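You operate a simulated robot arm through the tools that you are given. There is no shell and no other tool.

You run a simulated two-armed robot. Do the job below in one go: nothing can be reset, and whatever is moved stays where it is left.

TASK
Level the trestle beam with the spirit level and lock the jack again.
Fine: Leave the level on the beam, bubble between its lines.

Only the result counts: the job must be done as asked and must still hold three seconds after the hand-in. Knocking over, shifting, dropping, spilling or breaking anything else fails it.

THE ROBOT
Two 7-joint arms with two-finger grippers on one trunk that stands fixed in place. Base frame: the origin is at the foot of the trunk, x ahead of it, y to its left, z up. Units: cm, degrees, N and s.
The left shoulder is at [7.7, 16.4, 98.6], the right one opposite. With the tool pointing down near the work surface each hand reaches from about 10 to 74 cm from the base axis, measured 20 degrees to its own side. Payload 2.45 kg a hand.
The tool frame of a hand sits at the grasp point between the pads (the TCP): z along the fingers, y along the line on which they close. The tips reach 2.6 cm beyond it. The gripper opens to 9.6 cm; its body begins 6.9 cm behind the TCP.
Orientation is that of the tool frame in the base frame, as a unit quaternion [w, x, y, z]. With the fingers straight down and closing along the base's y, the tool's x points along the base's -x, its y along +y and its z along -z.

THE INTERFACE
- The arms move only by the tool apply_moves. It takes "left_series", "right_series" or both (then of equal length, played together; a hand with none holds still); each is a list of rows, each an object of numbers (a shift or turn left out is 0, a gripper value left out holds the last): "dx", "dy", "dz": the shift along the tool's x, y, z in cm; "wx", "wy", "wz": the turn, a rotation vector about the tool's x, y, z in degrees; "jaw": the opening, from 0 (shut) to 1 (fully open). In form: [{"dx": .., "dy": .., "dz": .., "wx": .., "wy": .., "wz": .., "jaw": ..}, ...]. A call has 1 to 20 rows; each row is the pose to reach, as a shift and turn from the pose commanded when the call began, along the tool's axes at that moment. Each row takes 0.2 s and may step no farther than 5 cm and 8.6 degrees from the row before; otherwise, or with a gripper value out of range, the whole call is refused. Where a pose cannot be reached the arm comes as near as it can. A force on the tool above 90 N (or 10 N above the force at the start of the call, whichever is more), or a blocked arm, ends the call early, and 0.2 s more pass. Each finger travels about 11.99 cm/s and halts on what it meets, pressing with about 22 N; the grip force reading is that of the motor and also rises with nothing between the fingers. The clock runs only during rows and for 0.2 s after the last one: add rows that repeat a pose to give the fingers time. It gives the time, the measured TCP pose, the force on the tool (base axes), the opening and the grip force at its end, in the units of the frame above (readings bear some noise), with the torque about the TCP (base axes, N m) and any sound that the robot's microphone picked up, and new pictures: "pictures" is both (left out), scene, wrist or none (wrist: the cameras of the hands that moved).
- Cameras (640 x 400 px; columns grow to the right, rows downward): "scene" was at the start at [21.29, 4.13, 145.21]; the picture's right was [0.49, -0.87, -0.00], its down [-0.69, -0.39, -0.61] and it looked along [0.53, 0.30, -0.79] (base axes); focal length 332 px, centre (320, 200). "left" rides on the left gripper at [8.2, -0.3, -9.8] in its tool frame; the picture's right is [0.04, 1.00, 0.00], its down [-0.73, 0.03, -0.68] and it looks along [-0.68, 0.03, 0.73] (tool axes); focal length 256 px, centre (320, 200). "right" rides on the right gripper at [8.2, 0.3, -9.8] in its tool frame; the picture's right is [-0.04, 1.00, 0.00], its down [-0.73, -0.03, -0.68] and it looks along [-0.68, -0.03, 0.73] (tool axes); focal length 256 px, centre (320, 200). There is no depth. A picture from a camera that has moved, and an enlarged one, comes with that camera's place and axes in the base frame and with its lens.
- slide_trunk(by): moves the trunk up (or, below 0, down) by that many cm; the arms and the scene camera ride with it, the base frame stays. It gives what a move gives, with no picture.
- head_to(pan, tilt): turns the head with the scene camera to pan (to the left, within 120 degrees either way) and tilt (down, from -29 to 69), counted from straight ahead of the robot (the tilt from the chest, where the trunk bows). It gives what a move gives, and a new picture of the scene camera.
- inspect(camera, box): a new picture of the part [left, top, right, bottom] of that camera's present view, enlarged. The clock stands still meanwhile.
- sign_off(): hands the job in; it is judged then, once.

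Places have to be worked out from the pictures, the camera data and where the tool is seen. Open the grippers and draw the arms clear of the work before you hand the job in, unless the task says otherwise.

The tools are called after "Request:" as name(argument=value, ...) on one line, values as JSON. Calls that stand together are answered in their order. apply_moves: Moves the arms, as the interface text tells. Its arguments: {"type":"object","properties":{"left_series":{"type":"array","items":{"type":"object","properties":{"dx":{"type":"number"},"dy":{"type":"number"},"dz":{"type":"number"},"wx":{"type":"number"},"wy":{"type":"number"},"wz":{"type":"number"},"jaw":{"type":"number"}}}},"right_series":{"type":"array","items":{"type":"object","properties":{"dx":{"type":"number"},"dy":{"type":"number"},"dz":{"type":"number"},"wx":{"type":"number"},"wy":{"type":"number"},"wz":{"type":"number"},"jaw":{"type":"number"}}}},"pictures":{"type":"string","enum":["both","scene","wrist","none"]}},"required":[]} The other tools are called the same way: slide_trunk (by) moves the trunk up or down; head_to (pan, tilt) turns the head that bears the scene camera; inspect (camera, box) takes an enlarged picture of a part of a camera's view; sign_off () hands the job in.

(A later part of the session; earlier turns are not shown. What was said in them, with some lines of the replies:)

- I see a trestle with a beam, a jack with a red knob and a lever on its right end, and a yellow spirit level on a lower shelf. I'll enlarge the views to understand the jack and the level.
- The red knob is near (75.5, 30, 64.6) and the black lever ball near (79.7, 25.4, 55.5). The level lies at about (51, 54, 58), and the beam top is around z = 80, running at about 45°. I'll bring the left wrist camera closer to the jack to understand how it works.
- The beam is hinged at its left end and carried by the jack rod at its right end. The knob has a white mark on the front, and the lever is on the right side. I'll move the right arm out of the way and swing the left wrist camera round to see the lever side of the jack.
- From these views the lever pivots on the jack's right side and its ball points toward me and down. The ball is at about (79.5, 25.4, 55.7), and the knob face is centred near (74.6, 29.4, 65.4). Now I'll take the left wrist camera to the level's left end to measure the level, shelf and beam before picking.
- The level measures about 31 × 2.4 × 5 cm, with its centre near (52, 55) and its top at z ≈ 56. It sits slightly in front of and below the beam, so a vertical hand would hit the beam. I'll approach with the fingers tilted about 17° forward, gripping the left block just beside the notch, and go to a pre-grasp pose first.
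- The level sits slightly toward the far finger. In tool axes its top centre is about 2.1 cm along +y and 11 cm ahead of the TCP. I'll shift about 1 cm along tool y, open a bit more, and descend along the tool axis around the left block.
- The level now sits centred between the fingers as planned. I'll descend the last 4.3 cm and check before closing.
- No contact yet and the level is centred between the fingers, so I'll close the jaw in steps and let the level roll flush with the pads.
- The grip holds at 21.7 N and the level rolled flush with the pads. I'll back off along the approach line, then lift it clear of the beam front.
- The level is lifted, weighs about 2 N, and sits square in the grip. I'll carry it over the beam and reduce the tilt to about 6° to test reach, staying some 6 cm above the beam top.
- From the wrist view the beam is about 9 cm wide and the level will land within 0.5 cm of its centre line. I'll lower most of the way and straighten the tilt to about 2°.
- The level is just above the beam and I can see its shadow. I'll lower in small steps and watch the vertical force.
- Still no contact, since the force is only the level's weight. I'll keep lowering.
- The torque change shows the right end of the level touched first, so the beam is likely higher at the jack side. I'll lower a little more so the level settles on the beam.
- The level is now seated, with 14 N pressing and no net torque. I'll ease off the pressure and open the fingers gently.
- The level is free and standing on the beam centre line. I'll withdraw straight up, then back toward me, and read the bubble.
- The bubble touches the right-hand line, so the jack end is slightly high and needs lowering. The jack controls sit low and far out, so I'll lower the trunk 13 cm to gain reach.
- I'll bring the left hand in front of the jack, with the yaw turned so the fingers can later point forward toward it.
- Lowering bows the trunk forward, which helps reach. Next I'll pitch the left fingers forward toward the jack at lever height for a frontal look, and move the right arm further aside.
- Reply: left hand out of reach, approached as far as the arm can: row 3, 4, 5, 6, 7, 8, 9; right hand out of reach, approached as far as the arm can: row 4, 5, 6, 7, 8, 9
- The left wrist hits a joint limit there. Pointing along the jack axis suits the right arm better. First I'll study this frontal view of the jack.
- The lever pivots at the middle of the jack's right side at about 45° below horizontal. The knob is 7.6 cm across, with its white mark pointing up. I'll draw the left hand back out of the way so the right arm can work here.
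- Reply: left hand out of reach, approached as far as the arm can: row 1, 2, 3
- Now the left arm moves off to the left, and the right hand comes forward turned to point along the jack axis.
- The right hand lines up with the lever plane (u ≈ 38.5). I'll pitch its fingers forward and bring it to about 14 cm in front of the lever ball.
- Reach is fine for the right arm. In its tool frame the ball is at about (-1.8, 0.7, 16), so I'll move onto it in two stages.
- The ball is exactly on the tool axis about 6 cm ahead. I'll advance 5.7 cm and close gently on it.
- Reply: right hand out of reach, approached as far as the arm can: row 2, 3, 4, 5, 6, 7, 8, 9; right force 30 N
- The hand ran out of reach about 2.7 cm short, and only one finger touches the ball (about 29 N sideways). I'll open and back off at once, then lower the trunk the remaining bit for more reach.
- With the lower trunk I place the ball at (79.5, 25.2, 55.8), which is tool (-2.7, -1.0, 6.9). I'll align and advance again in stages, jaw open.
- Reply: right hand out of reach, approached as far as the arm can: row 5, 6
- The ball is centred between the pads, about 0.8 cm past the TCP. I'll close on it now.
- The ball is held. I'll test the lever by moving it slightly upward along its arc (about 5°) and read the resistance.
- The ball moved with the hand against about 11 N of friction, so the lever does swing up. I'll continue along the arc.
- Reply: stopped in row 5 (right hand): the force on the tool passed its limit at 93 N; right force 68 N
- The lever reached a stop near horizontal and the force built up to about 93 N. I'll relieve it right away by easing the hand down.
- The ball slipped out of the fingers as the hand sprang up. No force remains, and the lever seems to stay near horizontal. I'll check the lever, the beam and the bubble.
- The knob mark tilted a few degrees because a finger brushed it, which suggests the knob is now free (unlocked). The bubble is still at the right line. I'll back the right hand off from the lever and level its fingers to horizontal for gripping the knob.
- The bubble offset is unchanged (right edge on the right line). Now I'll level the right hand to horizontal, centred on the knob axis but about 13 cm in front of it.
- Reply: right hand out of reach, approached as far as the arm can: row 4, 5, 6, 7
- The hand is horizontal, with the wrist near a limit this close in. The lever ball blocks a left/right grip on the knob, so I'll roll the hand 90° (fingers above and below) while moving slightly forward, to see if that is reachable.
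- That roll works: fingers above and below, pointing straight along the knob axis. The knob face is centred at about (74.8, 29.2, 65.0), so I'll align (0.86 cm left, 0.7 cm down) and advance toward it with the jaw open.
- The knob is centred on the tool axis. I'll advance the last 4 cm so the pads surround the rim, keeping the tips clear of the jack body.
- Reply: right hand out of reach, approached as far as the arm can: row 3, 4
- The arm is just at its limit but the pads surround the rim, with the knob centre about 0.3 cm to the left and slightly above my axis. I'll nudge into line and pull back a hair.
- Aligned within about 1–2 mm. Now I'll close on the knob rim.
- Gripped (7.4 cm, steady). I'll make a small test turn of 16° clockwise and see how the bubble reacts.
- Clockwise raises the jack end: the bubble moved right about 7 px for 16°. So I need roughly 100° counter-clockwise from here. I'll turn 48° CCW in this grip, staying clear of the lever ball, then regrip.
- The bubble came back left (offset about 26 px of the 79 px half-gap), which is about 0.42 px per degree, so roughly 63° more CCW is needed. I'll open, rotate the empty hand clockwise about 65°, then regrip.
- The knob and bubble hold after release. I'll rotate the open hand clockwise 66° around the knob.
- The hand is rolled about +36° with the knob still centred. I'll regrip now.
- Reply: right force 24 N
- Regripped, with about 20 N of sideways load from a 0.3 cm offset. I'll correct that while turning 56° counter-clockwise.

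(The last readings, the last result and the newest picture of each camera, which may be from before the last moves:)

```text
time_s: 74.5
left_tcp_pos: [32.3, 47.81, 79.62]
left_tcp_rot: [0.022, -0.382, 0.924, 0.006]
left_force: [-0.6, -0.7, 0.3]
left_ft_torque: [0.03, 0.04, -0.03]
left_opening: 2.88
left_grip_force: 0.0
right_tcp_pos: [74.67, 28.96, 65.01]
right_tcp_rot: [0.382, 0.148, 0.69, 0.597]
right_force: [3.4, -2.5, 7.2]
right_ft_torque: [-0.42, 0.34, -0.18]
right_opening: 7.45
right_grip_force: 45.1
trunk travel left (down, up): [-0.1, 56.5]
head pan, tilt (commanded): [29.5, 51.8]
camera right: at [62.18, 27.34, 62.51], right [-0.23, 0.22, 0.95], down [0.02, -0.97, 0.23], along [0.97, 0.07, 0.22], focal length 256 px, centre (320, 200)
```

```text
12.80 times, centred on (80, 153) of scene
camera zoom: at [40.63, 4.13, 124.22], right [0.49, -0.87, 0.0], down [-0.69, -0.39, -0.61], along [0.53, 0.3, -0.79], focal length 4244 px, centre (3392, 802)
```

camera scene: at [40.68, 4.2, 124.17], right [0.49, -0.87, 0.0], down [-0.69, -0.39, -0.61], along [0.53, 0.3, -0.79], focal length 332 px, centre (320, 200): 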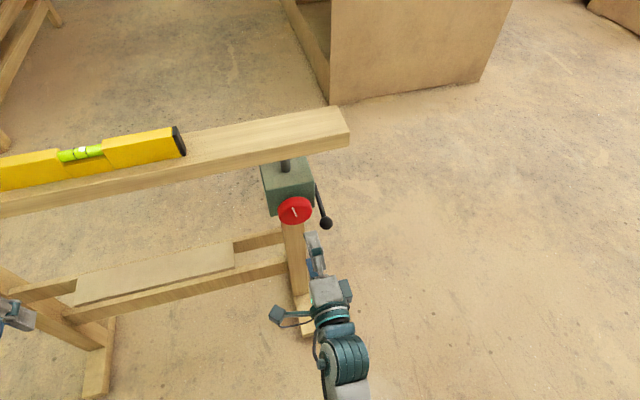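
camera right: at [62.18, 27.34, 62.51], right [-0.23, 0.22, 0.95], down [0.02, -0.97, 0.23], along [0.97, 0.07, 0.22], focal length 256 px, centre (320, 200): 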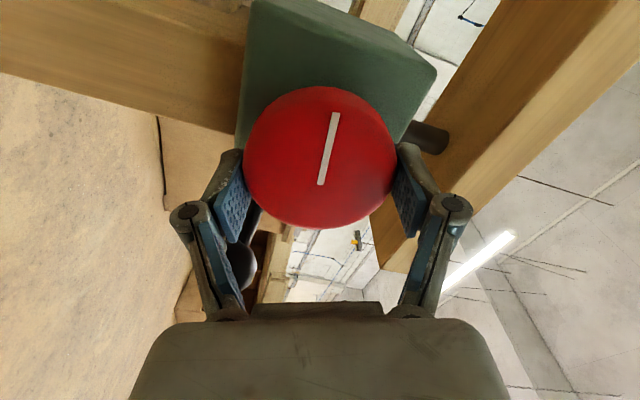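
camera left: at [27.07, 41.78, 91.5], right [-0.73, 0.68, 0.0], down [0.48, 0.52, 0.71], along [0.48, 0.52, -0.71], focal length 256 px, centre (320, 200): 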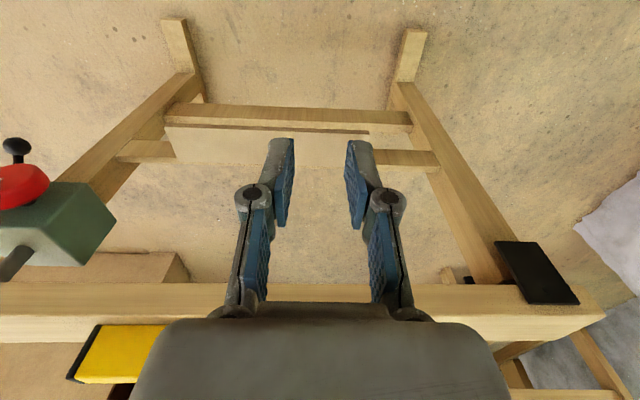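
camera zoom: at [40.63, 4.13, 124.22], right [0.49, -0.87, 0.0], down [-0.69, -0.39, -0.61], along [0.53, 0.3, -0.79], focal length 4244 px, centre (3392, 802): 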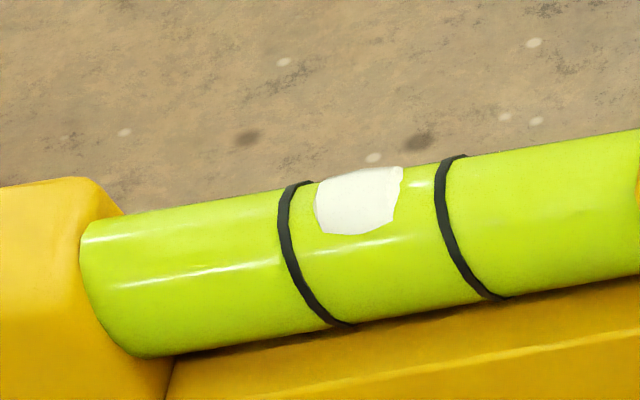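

The bubble now sits midway between the lines. I'll release the knob gently and confirm it stays.

Request:
apply_moves(right_series=[{"jaw": 0.82}, {"jaw": 0.9}, {"jaw": 0.97}, {"jaw": 0.97}], pictures="wrist")

Request:
inspect(camera="scene", box=[55, 138, 105, 168])

```text
time_s: 75.5
left_tcp_pos: [32.37, 47.86, 79.55]
left_tcp_rot: [0.022, -0.382, 0.924, 0.007]
left_force: [-0.4, -0.4, -0.4]
left_ft_torque: [0.0, 0.02, 0.01]
left_opening: 2.89
left_grip_force: 0.1
right_tcp_pos: [74.7, 28.88, 64.92]
right_tcp_rot: [0.38, 0.148, 0.69, 0.597]
right_force: [-0.1, -0.4, 0.2]
right_ft_torque: [0.04, 0.01, 0.0]
right_opening: 9.29
right_grip_force: 0.0
trunk travel left (down, up): [-0.1, 56.5]
head pan, tilt (commanded): [29.5, 51.8]
camera right: at [62.15, 27.38, 62.32], right [-0.22, 0.22, 0.95], down [0.02, -0.97, 0.23], along [0.98, 0.07, 0.21], focal length 256 px, centre (320, 200)
```

right: 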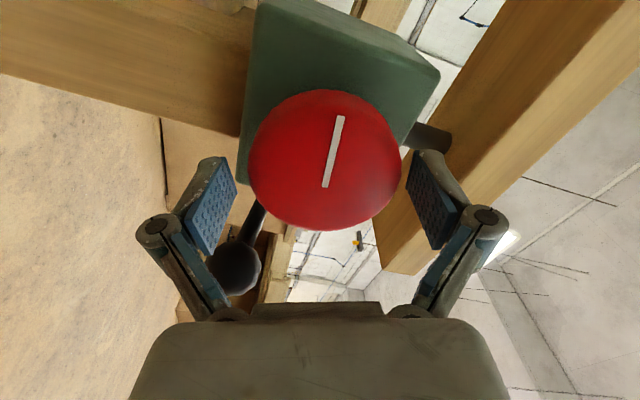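

```text
12.80 times, centred on (80, 153) of scene
camera zoom: at [40.73, 4.26, 124.15], right [0.49, -0.87, 0.0], down [-0.69, -0.39, -0.61], along [0.53, 0.3, -0.79], focal length 4244 px, centre (3392, 802)
```

zoom: 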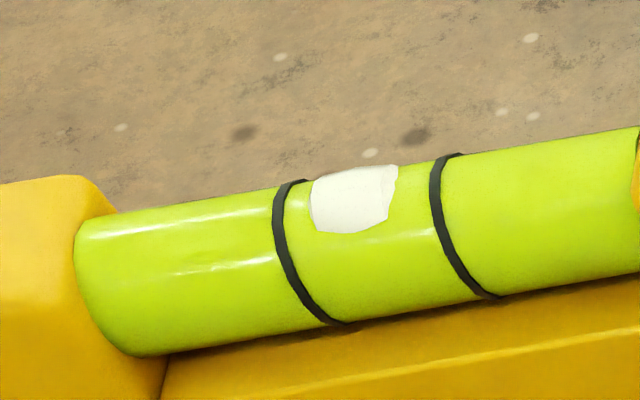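

The bubble stays centred with the knob released. Next I'll retreat straight back from the knob before re-orienting for the lever.

Request:
apply_moves(right_series=[{"dz": -1.5}, {"dz": -3}, {"dz": -5}, {"dz": -7}, {"dz": -9}, {"dz": -9}], pictures="wrist")

Request:
inspect(camera="scene", box=[55, 138, 105, 168])

```text
time_s: 77.0
left_tcp_pos: [32.35, 47.78, 79.56]
left_tcp_rot: [0.022, -0.382, 0.924, 0.007]
left_force: [-0.1, 1.1, 0.2]
left_ft_torque: [0.03, 0.02, 0.03]
left_opening: 2.88
left_grip_force: 0.0
right_tcp_pos: [68.06, 22.57, 64.87]
right_tcp_rot: [0.382, 0.152, 0.691, 0.595]
right_force: [-0.5, -0.3, 0.4]
right_ft_torque: [-0.01, -0.02, 0.0]
right_opening: 9.31
right_grip_force: 0.0
trunk travel left (down, up): [-0.1, 56.5]
head pan, tilt (commanded): [29.5, 51.8]
camera right: at [55.67, 21.17, 62.29], right [-0.22, 0.22, 0.95], down [0.01, -0.97, 0.23], along [0.98, 0.06, 0.21], focal length 256 px, centre (320, 200)
```

right: 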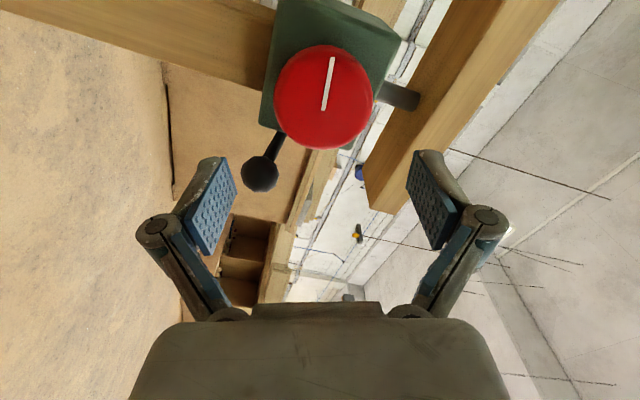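

```text
12.80 times, centred on (80, 153) of scene
camera zoom: at [40.68, 4.2, 124.17], right [0.49, -0.87, 0.0], down [-0.69, -0.39, -0.61], along [0.53, 0.3, -0.79], focal length 4244 px, centre (3392, 802)
```

zoom: 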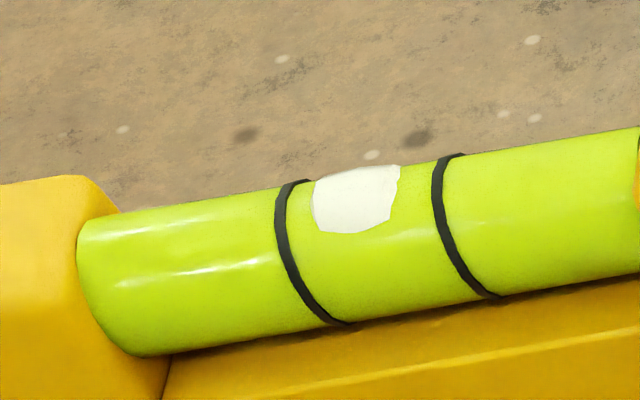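

Still centred. Now I'll roll the hand back (fingers left/right) while shifting right and up, in line with the lever plane.

Request:
apply_moves(right_series=[{"dx": -0.8, "dy": 0.3, "dz": -0.1, "wz": -8}, {"dx": -1.6, "dy": 0.6, "dz": -0.3, "wz": -16}, {"dx": -2.4, "dy": 0.9, "dz": -0.4, "wz": -24, "jaw": 0.55}, {"dx": -3.2, "dy": 1.2, "dz": -0.5, "wz": -32}, {"dx": -4, "dy": 1.5, "dz": -0.6, "wz": -40}, {"dx": -4.8, "dy": 1.8, "dz": -0.7, "wz": -48}, {"dx": -5.6, "dy": 2.1, "dz": -0.9, "wz": -56}, {"dx": -6.4, "dy": 2.4, "dz": -1, "wz": -64}, {"dx": -7.2, "dy": 2.77, "dz": -1.1, "wz": -70}, {"dx": -7.2, "dy": 2.77, "dz": -1.1, "wz": -70}], pictures="none")

```text
time_s: 79.2
left_tcp_pos: [32.28, 47.88, 79.58]
left_tcp_rot: [0.022, -0.382, 0.924, 0.007]
left_force: [0.9, 0.0, -0.2]
left_ft_torque: [0.0, 0.02, 0.0]
left_opening: 2.91
left_grip_force: 0.0
right_tcp_pos: [71.58, 17.61, 69.96]
right_tcp_rot: [0.655, -0.273, 0.652, 0.268]
right_force: [0.0, -0.1, -0.7]
right_ft_torque: [0.0, 0.02, 0.01]
right_opening: 5.31
right_grip_force: 0.0
trunk travel left (down, up): [-0.1, 56.5]
head pan, tilt (commanded): [29.5, 51.8]
```

Request:
apply_moves(right_series=[{"dx": 0.6, "dz": 0.1, "wy": 7}, {"dx": 1.2, "dz": 0.2, "wy": 14}, {"dx": 1.9, "dz": 0.4, "wy": 21}, {"dx": 2.5, "dz": 0.5, "wy": 28}, {"dx": 3.1, "dz": 0.6, "wy": 35}, {"dx": 3.1, "dz": 0.6, "wy": 35}], pictures="both")

Request:
inspect(camera="right", box=[240, 60, 500, 240])

```text
time_s: 80.5
left_tcp_pos: [32.4, 47.83, 79.62]
left_tcp_rot: [0.022, -0.382, 0.924, 0.006]
left_force: [-0.2, 0.2, -0.3]
left_ft_torque: [0.0, -0.03, 0.01]
left_opening: 2.87
left_grip_force: 0.1
right_tcp_pos: [71.88, 18.12, 66.88]
right_tcp_rot: [0.427, -0.34, 0.82, 0.174]
right_force: [0.8, 1.1, -0.3]
right_ft_torque: [-0.02, 0.01, 0.02]
right_opening: 5.27
right_grip_force: 0.1
trunk travel left (down, up): [-0.1, 56.5]
head pan, tilt (commanded): [29.5, 51.8]
camera scene: at [40.78, 4.15, 124.13], right [0.49, -0.87, 0.0], down [-0.69, -0.39, -0.61], along [0.53, 0.3, -0.79], focal length 332 px, centre (320, 200)
camera right: at [62.64, 9.49, 65.79], right [-0.69, 0.72, 0.03], down [-0.08, -0.11, 0.99], along [0.72, 0.68, 0.13], focal length 256 px, centre (320, 200)
```

scene: 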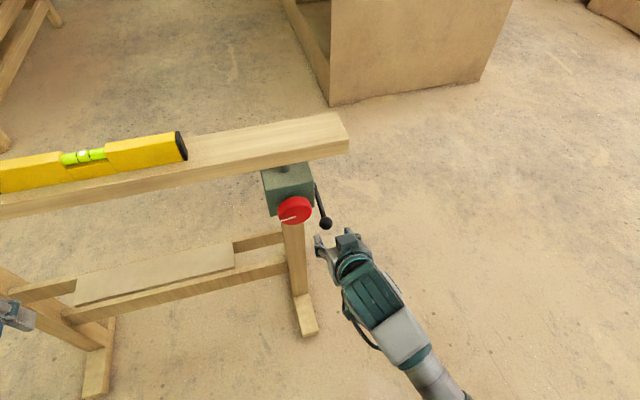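
right: 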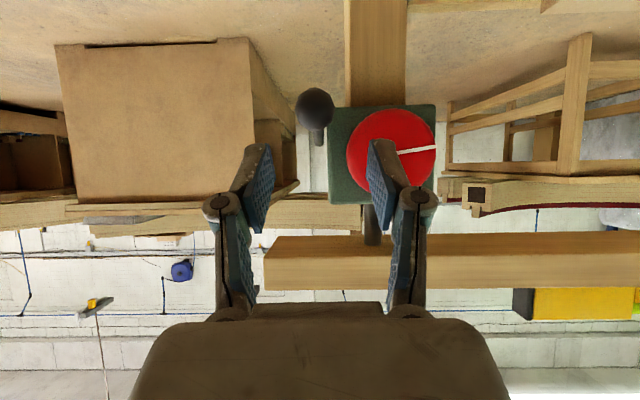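

```text
2.22 times, centred on (370, 150) of right
camera zoom: at [62.64, 9.49, 65.79], right [-0.69, 0.72, 0.03], down [-0.08, -0.11, 0.99], along [0.72, 0.68, 0.13], focal length 569 px, centre (209, 311)
```

zoom: 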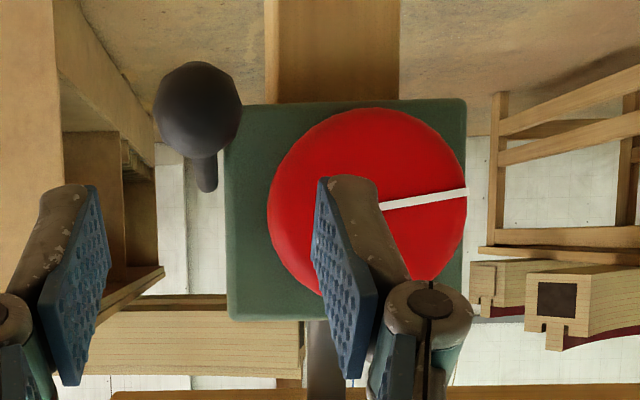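

The lever stayed at about 10° below horizontal, with the ball roughly 10 cm ahead on the tool axis. I'll move onto it with the ball near the fingertips and grip.

Request:
apply_moves(right_series=[{"dx": -0.1, "dy": -0.2, "dz": 2.5}, {"dx": -0.2, "dy": -0.38, "dz": 5}, {"dx": -0.2, "dy": -0.38, "dz": 7}, {"dx": -0.2, "dy": -0.38, "dz": 8.4}, {"dx": -0.2, "dy": -0.38, "dz": 8.4}], pictures="wrist")

```text
time_s: 81.8
left_tcp_pos: [32.38, 47.9, 79.59]
left_tcp_rot: [0.021, -0.382, 0.924, 0.006]
left_force: [0.4, 0.2, -0.1]
left_ft_torque: [-0.02, 0.0, 0.03]
left_opening: 2.87
left_grip_force: 0.1
right_tcp_pos: [77.26, 22.96, 62.25]
right_tcp_rot: [0.427, -0.341, 0.819, 0.174]
right_force: [0.2, -1.1, -1.6]
right_ft_torque: [-0.07, 0.01, -0.01]
right_opening: 5.19
right_grip_force: 0.1
trunk travel left (down, up): [-0.1, 56.5]
head pan, tilt (commanded): [29.5, 51.8]
camera right: at [67.92, 14.19, 61.23], right [-0.69, 0.72, 0.03], down [-0.08, -0.11, 0.99], along [0.72, 0.68, 0.14], focal length 256 px, centre (320, 200)
```

right: 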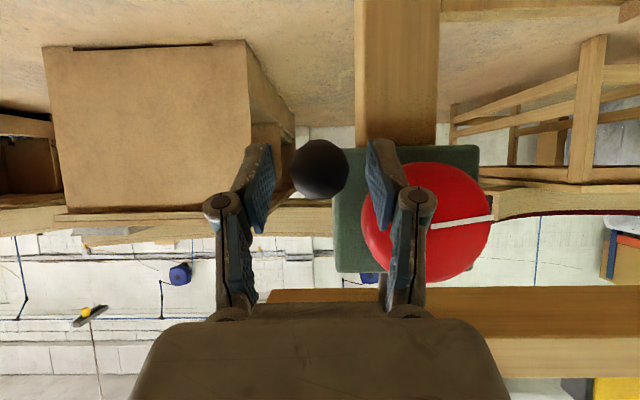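

The ball is centred at the fingertips. I'll close on it.

Request:
apply_moves(right_series=[{"jaw": 0.45}, {"jaw": 0.38}, {"jaw": 0.33}, {"jaw": 0.28}, {"jaw": 0.2}, {"jaw": 0.15}], pictures="wrist")

Request:
inspect(camera="scene", box=[55, 138, 105, 168])

```text
time_s: 83.2
left_tcp_pos: [32.29, 47.79, 79.56]
left_tcp_rot: [0.022, -0.382, 0.924, 0.006]
left_force: [0.2, 0.1, 0.2]
left_ft_torque: [0.02, -0.01, 0.0]
left_opening: 2.86
left_grip_force: 0.2
right_tcp_pos: [77.23, 22.85, 62.33]
right_tcp_rot: [0.428, -0.34, 0.819, 0.174]
right_force: [4.5, -2.4, 0.6]
right_ft_torque: [0.07, -0.13, -0.05]
right_opening: 3.01
right_grip_force: 45.5
trunk travel left (down, up): [-0.1, 56.5]
head pan, tilt (commanded): [29.5, 51.8]
camera right: at [67.93, 14.17, 61.26], right [-0.69, 0.72, 0.03], down [-0.08, -0.11, 0.99], along [0.72, 0.68, 0.14], focal length 256 px, centre (320, 200)
```

right: 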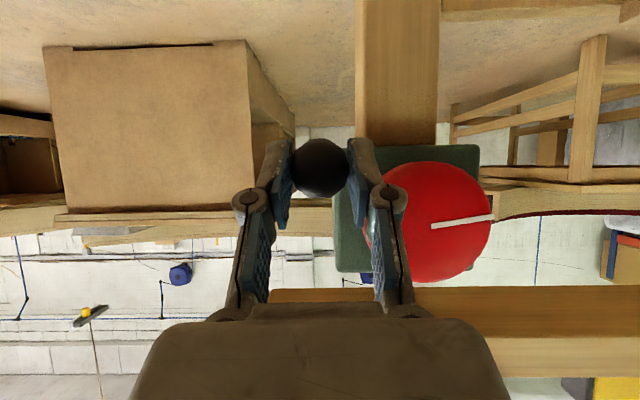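

```text
12.80 times, centred on (80, 153) of scene
camera zoom: at [40.8, 4.14, 124.14], right [0.49, -0.87, 0.0], down [-0.69, -0.39, -0.61], along [0.53, 0.3, -0.79], focal length 4244 px, centre (3392, 802)
```

zoom: 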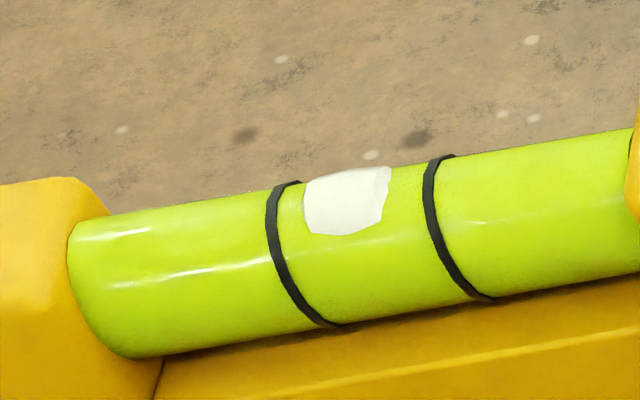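

The ball is gripped and the bubble is unaffected. I'll swing the lever back down along its arc, checking halfway.

Request:
apply_moves(right_series=[{"dx": 0.55, "dz": 0.55}, {"dx": 1.1, "dz": 1.13}, {"dx": 1.6, "dz": 1.75}, {"dx": 2.03, "dz": 2.33}, {"dx": 2.03, "dz": 2.33}], pictures="wrist")

Request:
inspect(camera="scene", box=[220, 130, 380, 250])

```text
time_s: 84.3
left_tcp_pos: [32.22, 47.73, 79.63]
left_tcp_rot: [0.022, -0.382, 0.924, 0.005]
left_force: [-0.3, 0.6, -0.2]
left_ft_torque: [0.03, 0.02, 0.0]
left_opening: 2.91
left_grip_force: 0.1
right_tcp_pos: [77.82, 23.46, 59.54]
right_tcp_rot: [0.429, -0.34, 0.818, 0.175]
right_force: [8.6, 0.8, 13.4]
right_ft_torque: [0.95, -0.92, 0.0]
right_opening: 3.03
right_grip_force: 44.6
trunk travel left (down, up): [-0.1, 56.5]
head pan, tilt (commanded): [29.5, 51.8]
camera right: at [68.45, 14.65, 58.37], right [-0.69, 0.72, 0.03], down [-0.08, -0.12, 0.99], along [0.72, 0.68, 0.14], focal length 256 px, centre (320, 200)
```

right: 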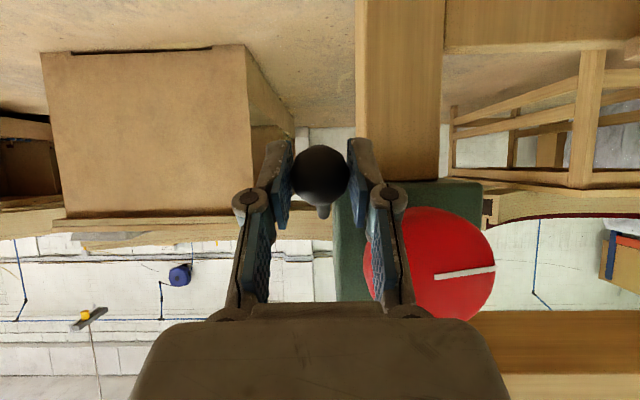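

```text
3.33 times, centred on (300, 190) of scene
camera zoom: at [40.54, 4.08, 124.25], right [0.49, -0.87, 0.0], down [-0.69, -0.39, -0.61], along [0.53, 0.3, -0.79], focal length 1105 px, centre (387, 233)
```

zoom: 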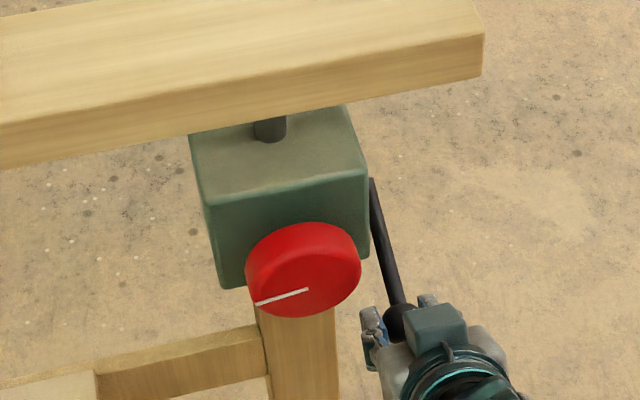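

The lever follows. I'll continue down to its original stop.

Request:
apply_moves(right_series=[{"dx": 0.4, "dz": 0.65}, {"dx": 0.78, "dz": 1.33}, {"dx": 1.1, "dz": 2}, {"dx": 1.35, "dz": 2.7}, {"dx": 1.35, "dz": 2.7}], pictures="wrist")

Request:
inspect(camera="scene", box=[220, 130, 380, 250])

```text
time_s: 85.5
left_tcp_pos: [32.28, 47.74, 79.65]
left_tcp_rot: [0.022, -0.382, 0.924, 0.006]
left_force: [0.9, 0.2, -0.4]
left_ft_torque: [0.03, -0.04, 0.02]
left_opening: 2.88
left_grip_force: 0.0
right_tcp_pos: [78.65, 24.49, 56.51]
right_tcp_rot: [0.427, -0.341, 0.819, 0.175]
right_force: [-10.5, -2.3, 3.8]
right_ft_torque: [0.79, -0.81, 0.02]
right_opening: 2.99
right_grip_force: 44.5
trunk travel left (down, up): [-0.1, 56.5]
head pan, tilt (commanded): [29.5, 51.8]
camera right: at [69.51, 15.7, 55.46], right [-0.69, 0.72, 0.03], down [-0.08, -0.11, 0.99], along [0.72, 0.68, 0.13], focal length 256 px, centre (320, 200)
```

right: 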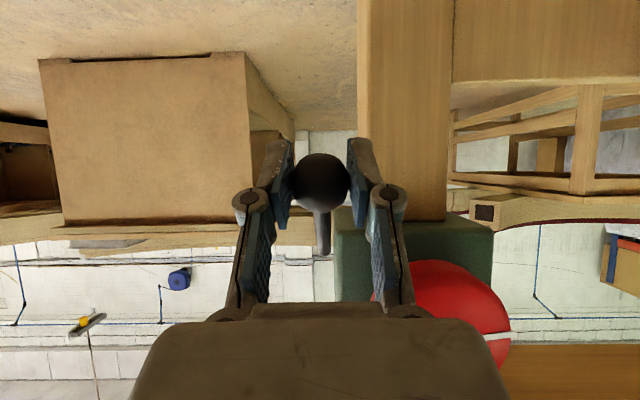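

```text
3.33 times, centred on (300, 190) of scene
camera zoom: at [40.57, 4.09, 124.18], right [0.49, -0.87, 0.0], down [-0.69, -0.39, -0.61], along [0.53, 0.3, -0.79], focal length 1105 px, centre (387, 233)
```

zoom: 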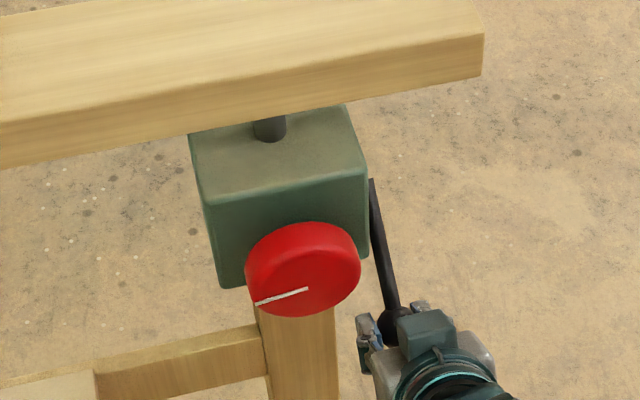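

The ball is about 0.5 cm short of its original position. I'll push a little further toward the stop and watch the force.

Request:
apply_moves(right_series=[{"dx": 0.25, "dz": 0.4}, {"dx": 0.5, "dz": 0.8}, {"dx": 0.5, "dz": 0.8}], pictures="wrist")

Request:
inspect(camera="scene", box=[220, 130, 380, 250])

```text
time_s: 86.3
left_tcp_pos: [32.14, 47.76, 79.63]
left_tcp_rot: [0.023, -0.382, 0.924, 0.005]
left_force: [0.4, -0.9, -0.5]
left_ft_torque: [-0.02, -0.02, 0.0]
left_opening: 2.88
left_grip_force: 0.0
right_tcp_pos: [79.04, 24.61, 56.25]
right_tcp_rot: [0.431, -0.339, 0.818, 0.173]
right_force: [9.7, 2.6, 17.3]
right_ft_torque: [0.75, -0.71, -0.06]
right_opening: 3.0
right_grip_force: 45.4
right hand out of reach, approached as far as the arm can: row 2, 3
trunk travel left (down, up): [-0.1, 56.5]
head pan, tilt (commanded): [29.5, 51.8]
camera right: at [69.65, 15.9, 55.07], right [-0.69, 0.73, 0.02], down [-0.09, -0.12, 0.99], along [0.72, 0.68, 0.14], focal length 256 px, centre (320, 200)
```

right: 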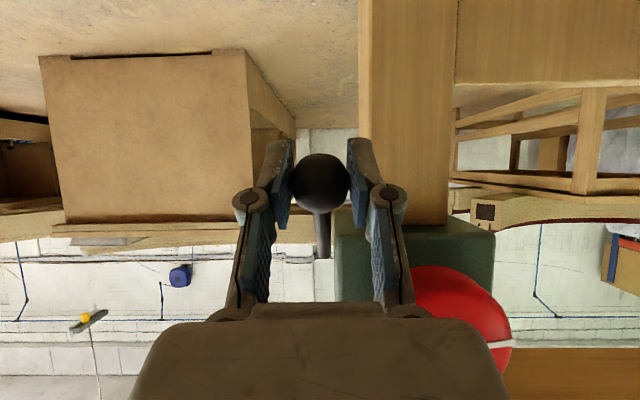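

```text
3.33 times, centred on (300, 190) of scene
camera zoom: at [40.48, 4.09, 124.3], right [0.49, -0.87, 0.0], down [-0.69, -0.39, -0.61], along [0.54, 0.3, -0.79], focal length 1105 px, centre (387, 233)
```

zoom: 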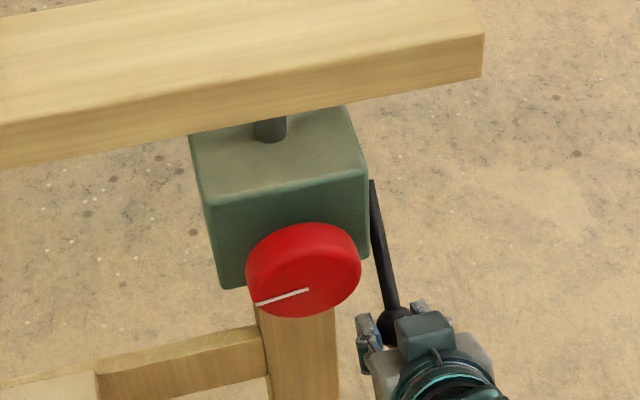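

It is within about 2° of the original angle, but the arm is at its reach limit in this grip. I'll release the ball, back off, and then push it home using nearly closed fingertips, which reach further.

Request:
apply_moves(right_series=[{"jaw": 0.35}, {"jaw": 0.5}, {"dz": -1.5, "jaw": 0.5}, {"dz": -3.5}, {"dz": -5.5}, {"dz": -7}, {"dz": -7, "jaw": 0.14}, {"dz": -7}, {"dz": -7}], pictures="wrist")

Request:
inspect(camera="scene", box=[220, 130, 380, 250])

Request:
inspect(camera="scene", box=[55, 138, 105, 168])

```text
time_s: 88.3
left_tcp_pos: [32.27, 47.79, 79.53]
left_tcp_rot: [0.021, -0.381, 0.924, 0.006]
left_force: [-0.5, 0.1, -0.5]
left_ft_torque: [0.03, 0.02, -0.01]
left_opening: 2.88
left_grip_force: 0.1
right_tcp_pos: [74.63, 20.47, 59.91]
right_tcp_rot: [0.427, -0.341, 0.819, 0.174]
right_force: [-1.2, -0.2, 0.3]
right_ft_torque: [0.0, -0.01, 0.01]
right_opening: 1.35
right_grip_force: 0.1
trunk travel left (down, up): [-0.1, 56.5]
head pan, tilt (commanded): [29.5, 51.8]
camera right: at [65.25, 11.77, 58.86], right [-0.69, 0.72, 0.03], down [-0.08, -0.11, 0.99], along [0.72, 0.68, 0.14], focal length 256 px, centre (320, 200)
```

right: 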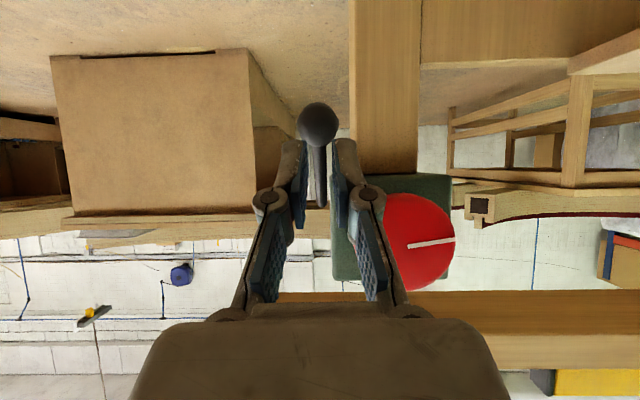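

```text
3.33 times, centred on (300, 190) of scene
camera zoom: at [40.77, 4.16, 124.14], right [0.49, -0.87, 0.0], down [-0.69, -0.39, -0.61], along [0.53, 0.3, -0.79], focal length 1105 px, centre (387, 233)
```

zoom: 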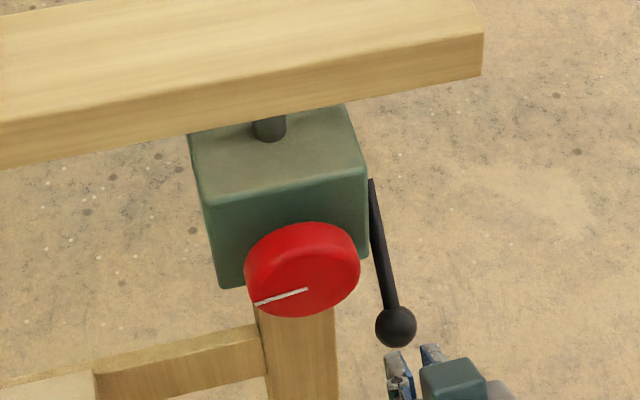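

```text
12.80 times, centred on (80, 153) of scene
camera zoom: at [40.77, 4.16, 124.14], right [0.49, -0.87, 0.0], down [-0.69, -0.39, -0.61], along [0.53, 0.3, -0.79], focal length 4244 px, centre (3392, 802)
```

zoom: 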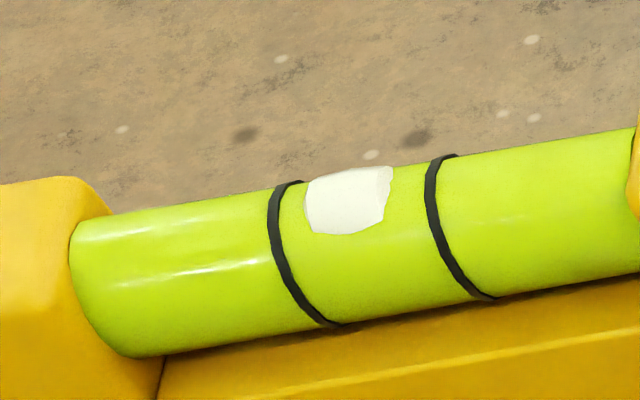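

The bubble is still centred and the lever is back to within a degree or two. I'll make sure it's fully home by pressing the ball along its path with the fingertips, in small steps with force checks.

Request:
apply_moves(right_series=[{"dy": -0.1, "dz": 1.2}, {"dy": -0.2, "dz": 2.4}, {"dy": -0.2, "dz": 2.9}, {"dy": -0.2, "dz": 3.2}, {"dy": -0.2, "dz": 3.2}], pictures="wrist")

```text
time_s: 89.5
left_tcp_pos: [32.42, 47.77, 79.54]
left_tcp_rot: [0.021, -0.382, 0.924, 0.006]
left_force: [0.3, 1.1, 0.2]
left_ft_torque: [0.03, 0.01, 0.0]
left_opening: 2.87
left_grip_force: 0.0
right_tcp_pos: [76.73, 22.2, 57.98]
right_tcp_rot: [0.428, -0.34, 0.819, 0.174]
right_force: [0.0, -0.7, 0.5]
right_ft_torque: [0.0, 0.0, 0.02]
right_opening: 1.35
right_grip_force: 0.1
trunk travel left (down, up): [-0.1, 56.5]
head pan, tilt (commanded): [29.5, 51.8]
camera right: at [67.49, 13.56, 56.97], right [-0.69, 0.72, 0.03], down [-0.08, -0.11, 0.99], along [0.72, 0.68, 0.14], focal length 256 px, centre (320, 200)
```

right: 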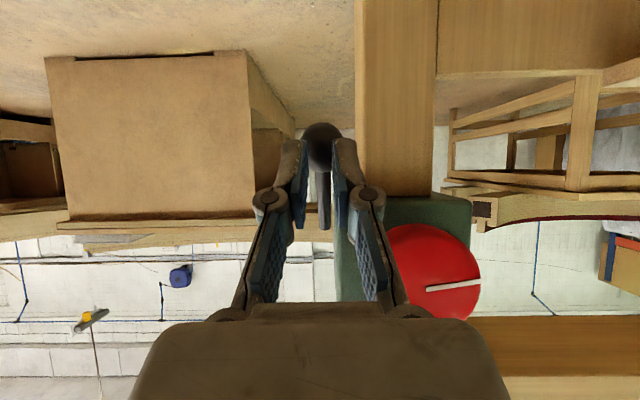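

Request:
apply_moves(right_series=[{"dz": 0.3}, {"dz": 0.6}, {"dz": 0.6}], pictures="none")

```text
time_s: 90.3
left_tcp_pos: [32.25, 47.79, 79.61]
left_tcp_rot: [0.022, -0.382, 0.924, 0.006]
left_force: [0.2, 0.3, -0.6]
left_ft_torque: [0.03, -0.01, 0.01]
left_opening: 2.89
left_grip_force: 0.0
right_tcp_pos: [77.06, 22.54, 57.79]
right_tcp_rot: [0.429, -0.34, 0.819, 0.175]
right_force: [-3.0, -2.3, 2.7]
right_ft_torque: [0.07, 0.05, 0.04]
right_opening: 1.35
right_grip_force: 0.2
trunk travel left (down, up): [-0.1, 56.5]
head pan, tilt (commanded): [29.5, 51.8]
```

Request:
apply_moves(right_series=[{"dz": 0.25}, {"dz": 0.5}, {"dz": 0.5}], pictures="none")

```text
time_s: 91.2
left_tcp_pos: [32.04, 47.65, 79.8]
left_tcp_rot: [0.024, -0.383, 0.924, 0.006]
left_force: [-0.4, -0.4, 0.6]
left_ft_torque: [0.0, -0.05, 0.01]
left_opening: 2.91
left_grip_force: 0.0
right_tcp_pos: [77.14, 22.62, 57.67]
right_tcp_rot: [0.429, -0.341, 0.818, 0.175]
right_force: [-22.4, -13.2, 10.5]
right_ft_torque: [0.19, 0.11, 0.3]
right_opening: 1.51
right_grip_force: 1.0
trunk travel left (down, up): [-0.1, 56.5]
head pan, tilt (commanded): [29.5, 51.8]
```

The force rose to about 28 N with almost no motion, so the lever is back against its stop (locked). I'll back the hand away and check the bubble again.

Request:
apply_moves(right_series=[{"dz": -1}, {"dz": -3}, {"dz": -6}, {"dz": -9}, {"dz": -12}, {"dz": -12}], pictures="both")

Request:
inspect(camera="scene", box=[55, 138, 105, 168])

Request:
inspect(camera="right", box=[260, 40, 460, 240])

```text
time_s: 92.5
left_tcp_pos: [32.33, 47.9, 79.63]
left_tcp_rot: [0.023, -0.381, 0.924, 0.006]
left_force: [-0.4, -0.3, 0.5]
left_ft_torque: [-0.02, 0.04, -0.02]
left_opening: 2.86
left_grip_force: 0.1
right_tcp_pos: [70.12, 15.98, 64.14]
right_tcp_rot: [0.427, -0.34, 0.819, 0.174]
right_force: [-0.3, 0.8, 0.5]
right_ft_torque: [-0.02, 0.0, 0.01]
right_opening: 1.33
right_grip_force: 0.0
trunk travel left (down, up): [-0.1, 56.5]
head pan, tilt (commanded): [29.5, 51.8]
camera scene: at [40.78, 4.13, 124.13], right [0.49, -0.87, 0.0], down [-0.69, -0.39, -0.61], along [0.53, 0.3, -0.79], focal length 332 px, centre (320, 200)
camera right: at [60.89, 7.21, 63.06], right [-0.69, 0.72, 0.03], down [-0.08, -0.11, 0.99], along [0.72, 0.68, 0.14], focal length 256 px, centre (320, 200)
```

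scene: 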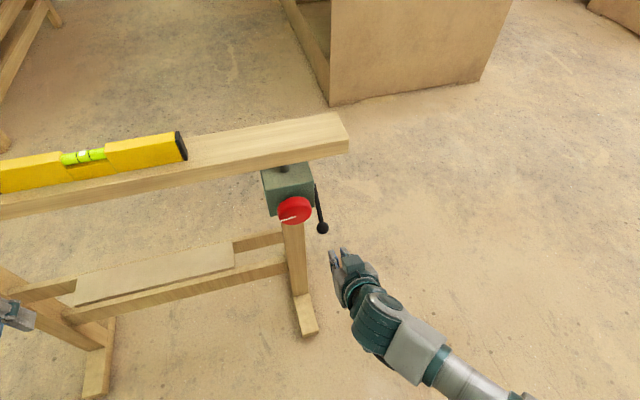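
right: 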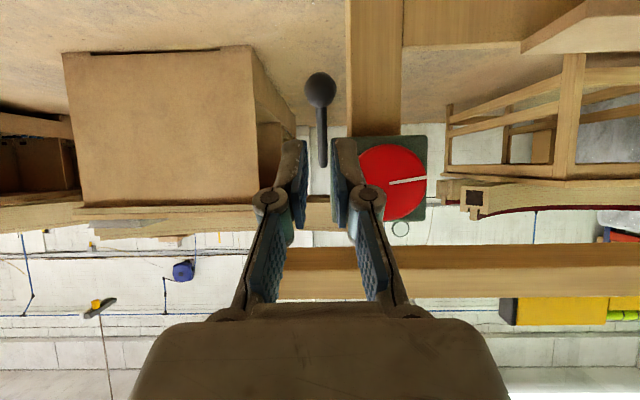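

```text
12.80 times, centred on (80, 153) of scene
camera zoom: at [40.78, 4.13, 124.13], right [0.49, -0.87, 0.0], down [-0.69, -0.39, -0.61], along [0.53, 0.3, -0.79], focal length 4244 px, centre (3392, 802)
```

zoom: 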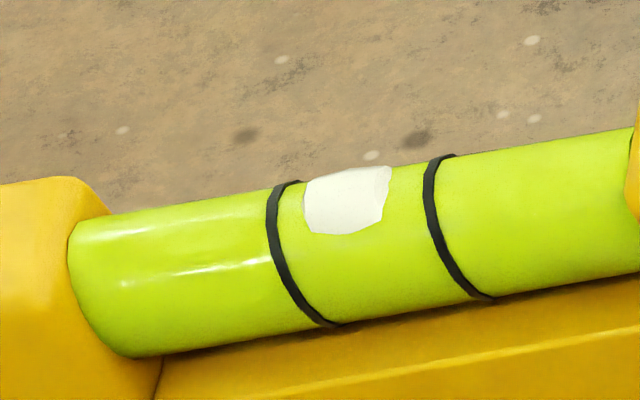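

```text
2.00 times, centred on (360, 140) of right
camera zoom: at [60.89, 7.21, 63.06], right [-0.69, 0.72, 0.03], down [-0.08, -0.11, 0.99], along [0.72, 0.68, 0.14], focal length 512 px, centre (240, 320)
```

zoom: 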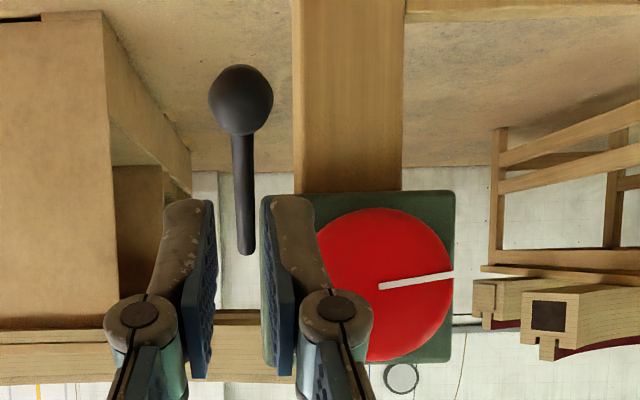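

The lever is back at its original angle against the stop, and the bubble sits centred between the lines. Now I'll open both grippers and draw both arms clear.

Request:
apply_moves(right_series=[{"dz": -3.5, "wy": 3}, {"dz": -7, "wy": 8}, {"dx": -0.1, "dz": -10.5, "wy": 14}, {"dx": -0.2, "dz": -14, "wy": 20, "jaw": 0.6}, {"dx": -0.3, "dz": -17.5, "wy": 26}, {"dx": -0.3, "dz": -21, "wy": 32, "jaw": 1.0}, {"dx": -0.4, "dz": -24.5, "wy": 38}, {"dx": -0.5, "dz": -28, "wy": 44}, {"dx": -0.5, "dz": -31.5, "wy": 50}, {"dx": -0.6, "dz": -35.8, "wy": 55}, {"dx": -0.6, "dz": -35.8, "wy": 55}], left_series=[{"dx": 1, "dz": -1}, {"dx": 2, "dz": -2}, {"dx": 3, "dz": -3}, {"dx": 4, "dz": -4}, {"dx": 5, "dz": -5, "jaw": 0.6}, {"dx": 6, "dz": -6}, {"dx": 6, "dz": -7, "jaw": 1.0}, {"dx": 6, "dz": -8}, {"dx": 6, "dz": -8}, {"dx": 6, "dz": -8}, {"dx": 6, "dz": -8}], pictures="both")

Request:
inspect(camera="scene", box=[55, 138, 105, 168])

```text
time_s: 95.0
left_tcp_pos: [27.95, 43.38, 87.33]
left_tcp_rot: [0.021, -0.382, 0.924, 0.006]
left_force: [0.1, 0.0, 0.1]
left_ft_torque: [0.04, 0.02, 0.01]
left_opening: 9.6
left_grip_force: 0.0
right_tcp_pos: [49.42, -4.58, 85.43]
right_tcp_rot: [0.001, -0.381, 0.924, -0.003]
right_force: [-0.7, 1.0, -0.1]
right_ft_torque: [-0.03, -0.03, -0.02]
right_opening: 9.59
right_grip_force: 0.1
trunk travel left (down, up): [-0.1, 56.5]
head pan, tilt (commanded): [29.5, 51.8]
camera scene: at [40.74, 3.97, 124.14], right [0.49, -0.87, 0.0], down [-0.69, -0.39, -0.61], along [0.53, 0.3, -0.79], focal length 332 px, centre (320, 200)
camera right: at [43.36, -10.09, 95.22], right [-0.68, 0.74, -0.01], down [0.54, 0.5, 0.68], along [0.5, 0.46, -0.74], focal length 256 px, centre (320, 200)
camera left: at [21.88, 37.06, 96.65], right [-0.73, 0.68, -0.01], down [0.47, 0.52, 0.71], along [0.49, 0.52, -0.7], focal length 256 px, centre (320, 200)
```

scene: 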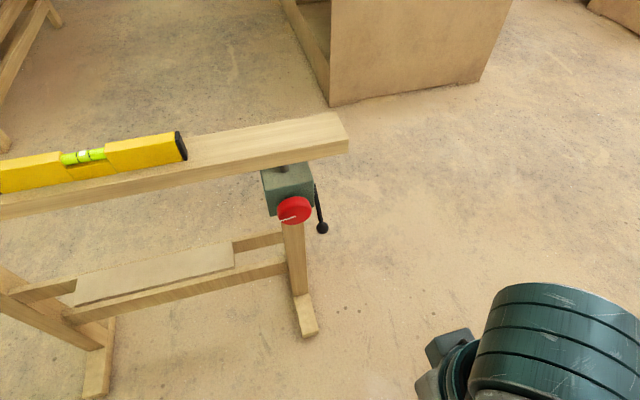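
right: 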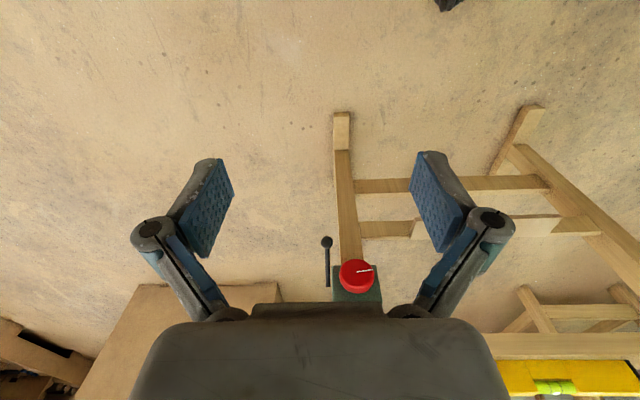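
left: 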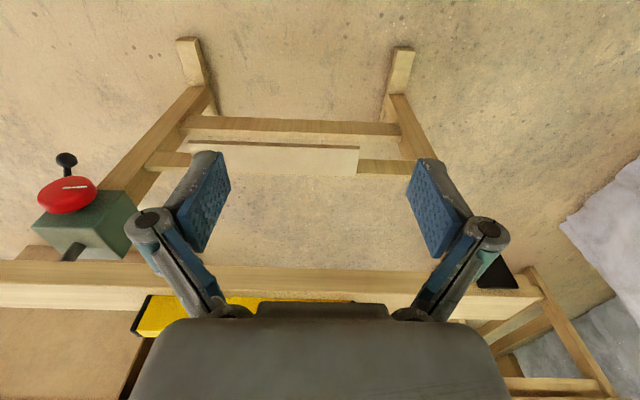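

```text
12.80 times, centred on (80, 153) of scene
camera zoom: at [40.74, 3.97, 124.14], right [0.49, -0.87, 0.0], down [-0.69, -0.39, -0.61], along [0.53, 0.3, -0.79], focal length 4244 px, centre (3392, 802)
```

zoom: 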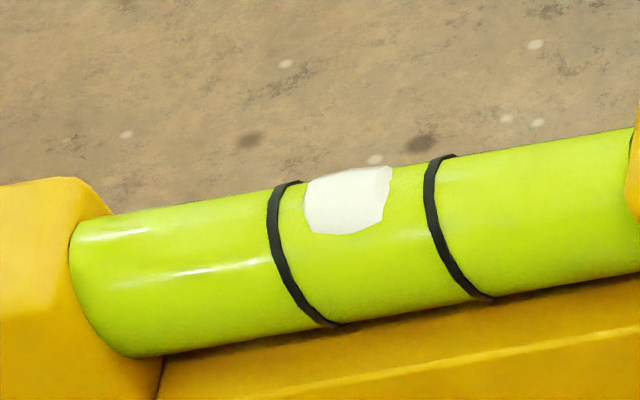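

Both arms are clear with grippers open, and the trestle stands where it was. The lever is in its original locked position (same pixels as the first view from this pose), and the bubble sits centred between its lines. I'm handing in the job.

Request:
sign_off()

```text
The job is handed in.
```

I levelled the trestle beam and locked the jack again. The spirit level is standing on the beam with its bubble midway between the lines. I've handed the job in but haven't seen the judge's result.

- **Levelling:** the jack end was slightly high, with the bubble touching the right-hand line. I unlocked the jack by swinging the lever up, then turned the red knob about 86° counter-clockwise overall until the bubble was centred.
- **Locking:** I pushed the lever back down until the resistance rose to about 28 N with almost no movement. It now sits at its original angle. I did not try turning the knob afterwards to confirm it is locked.
- **Bubble:** it stayed centred after I let go of the knob, after locking, and after both arms were drawn clear with grippers open.
- **Force on the lever:** while unlocking I drove the lever into its upper stop hard enough to trip the force limit (93 N), and the ball slipped out of the fingers. A finger also brushed the knob by a few degrees, but the bubble did not change. Camera views before and after show the trestle in the same place.
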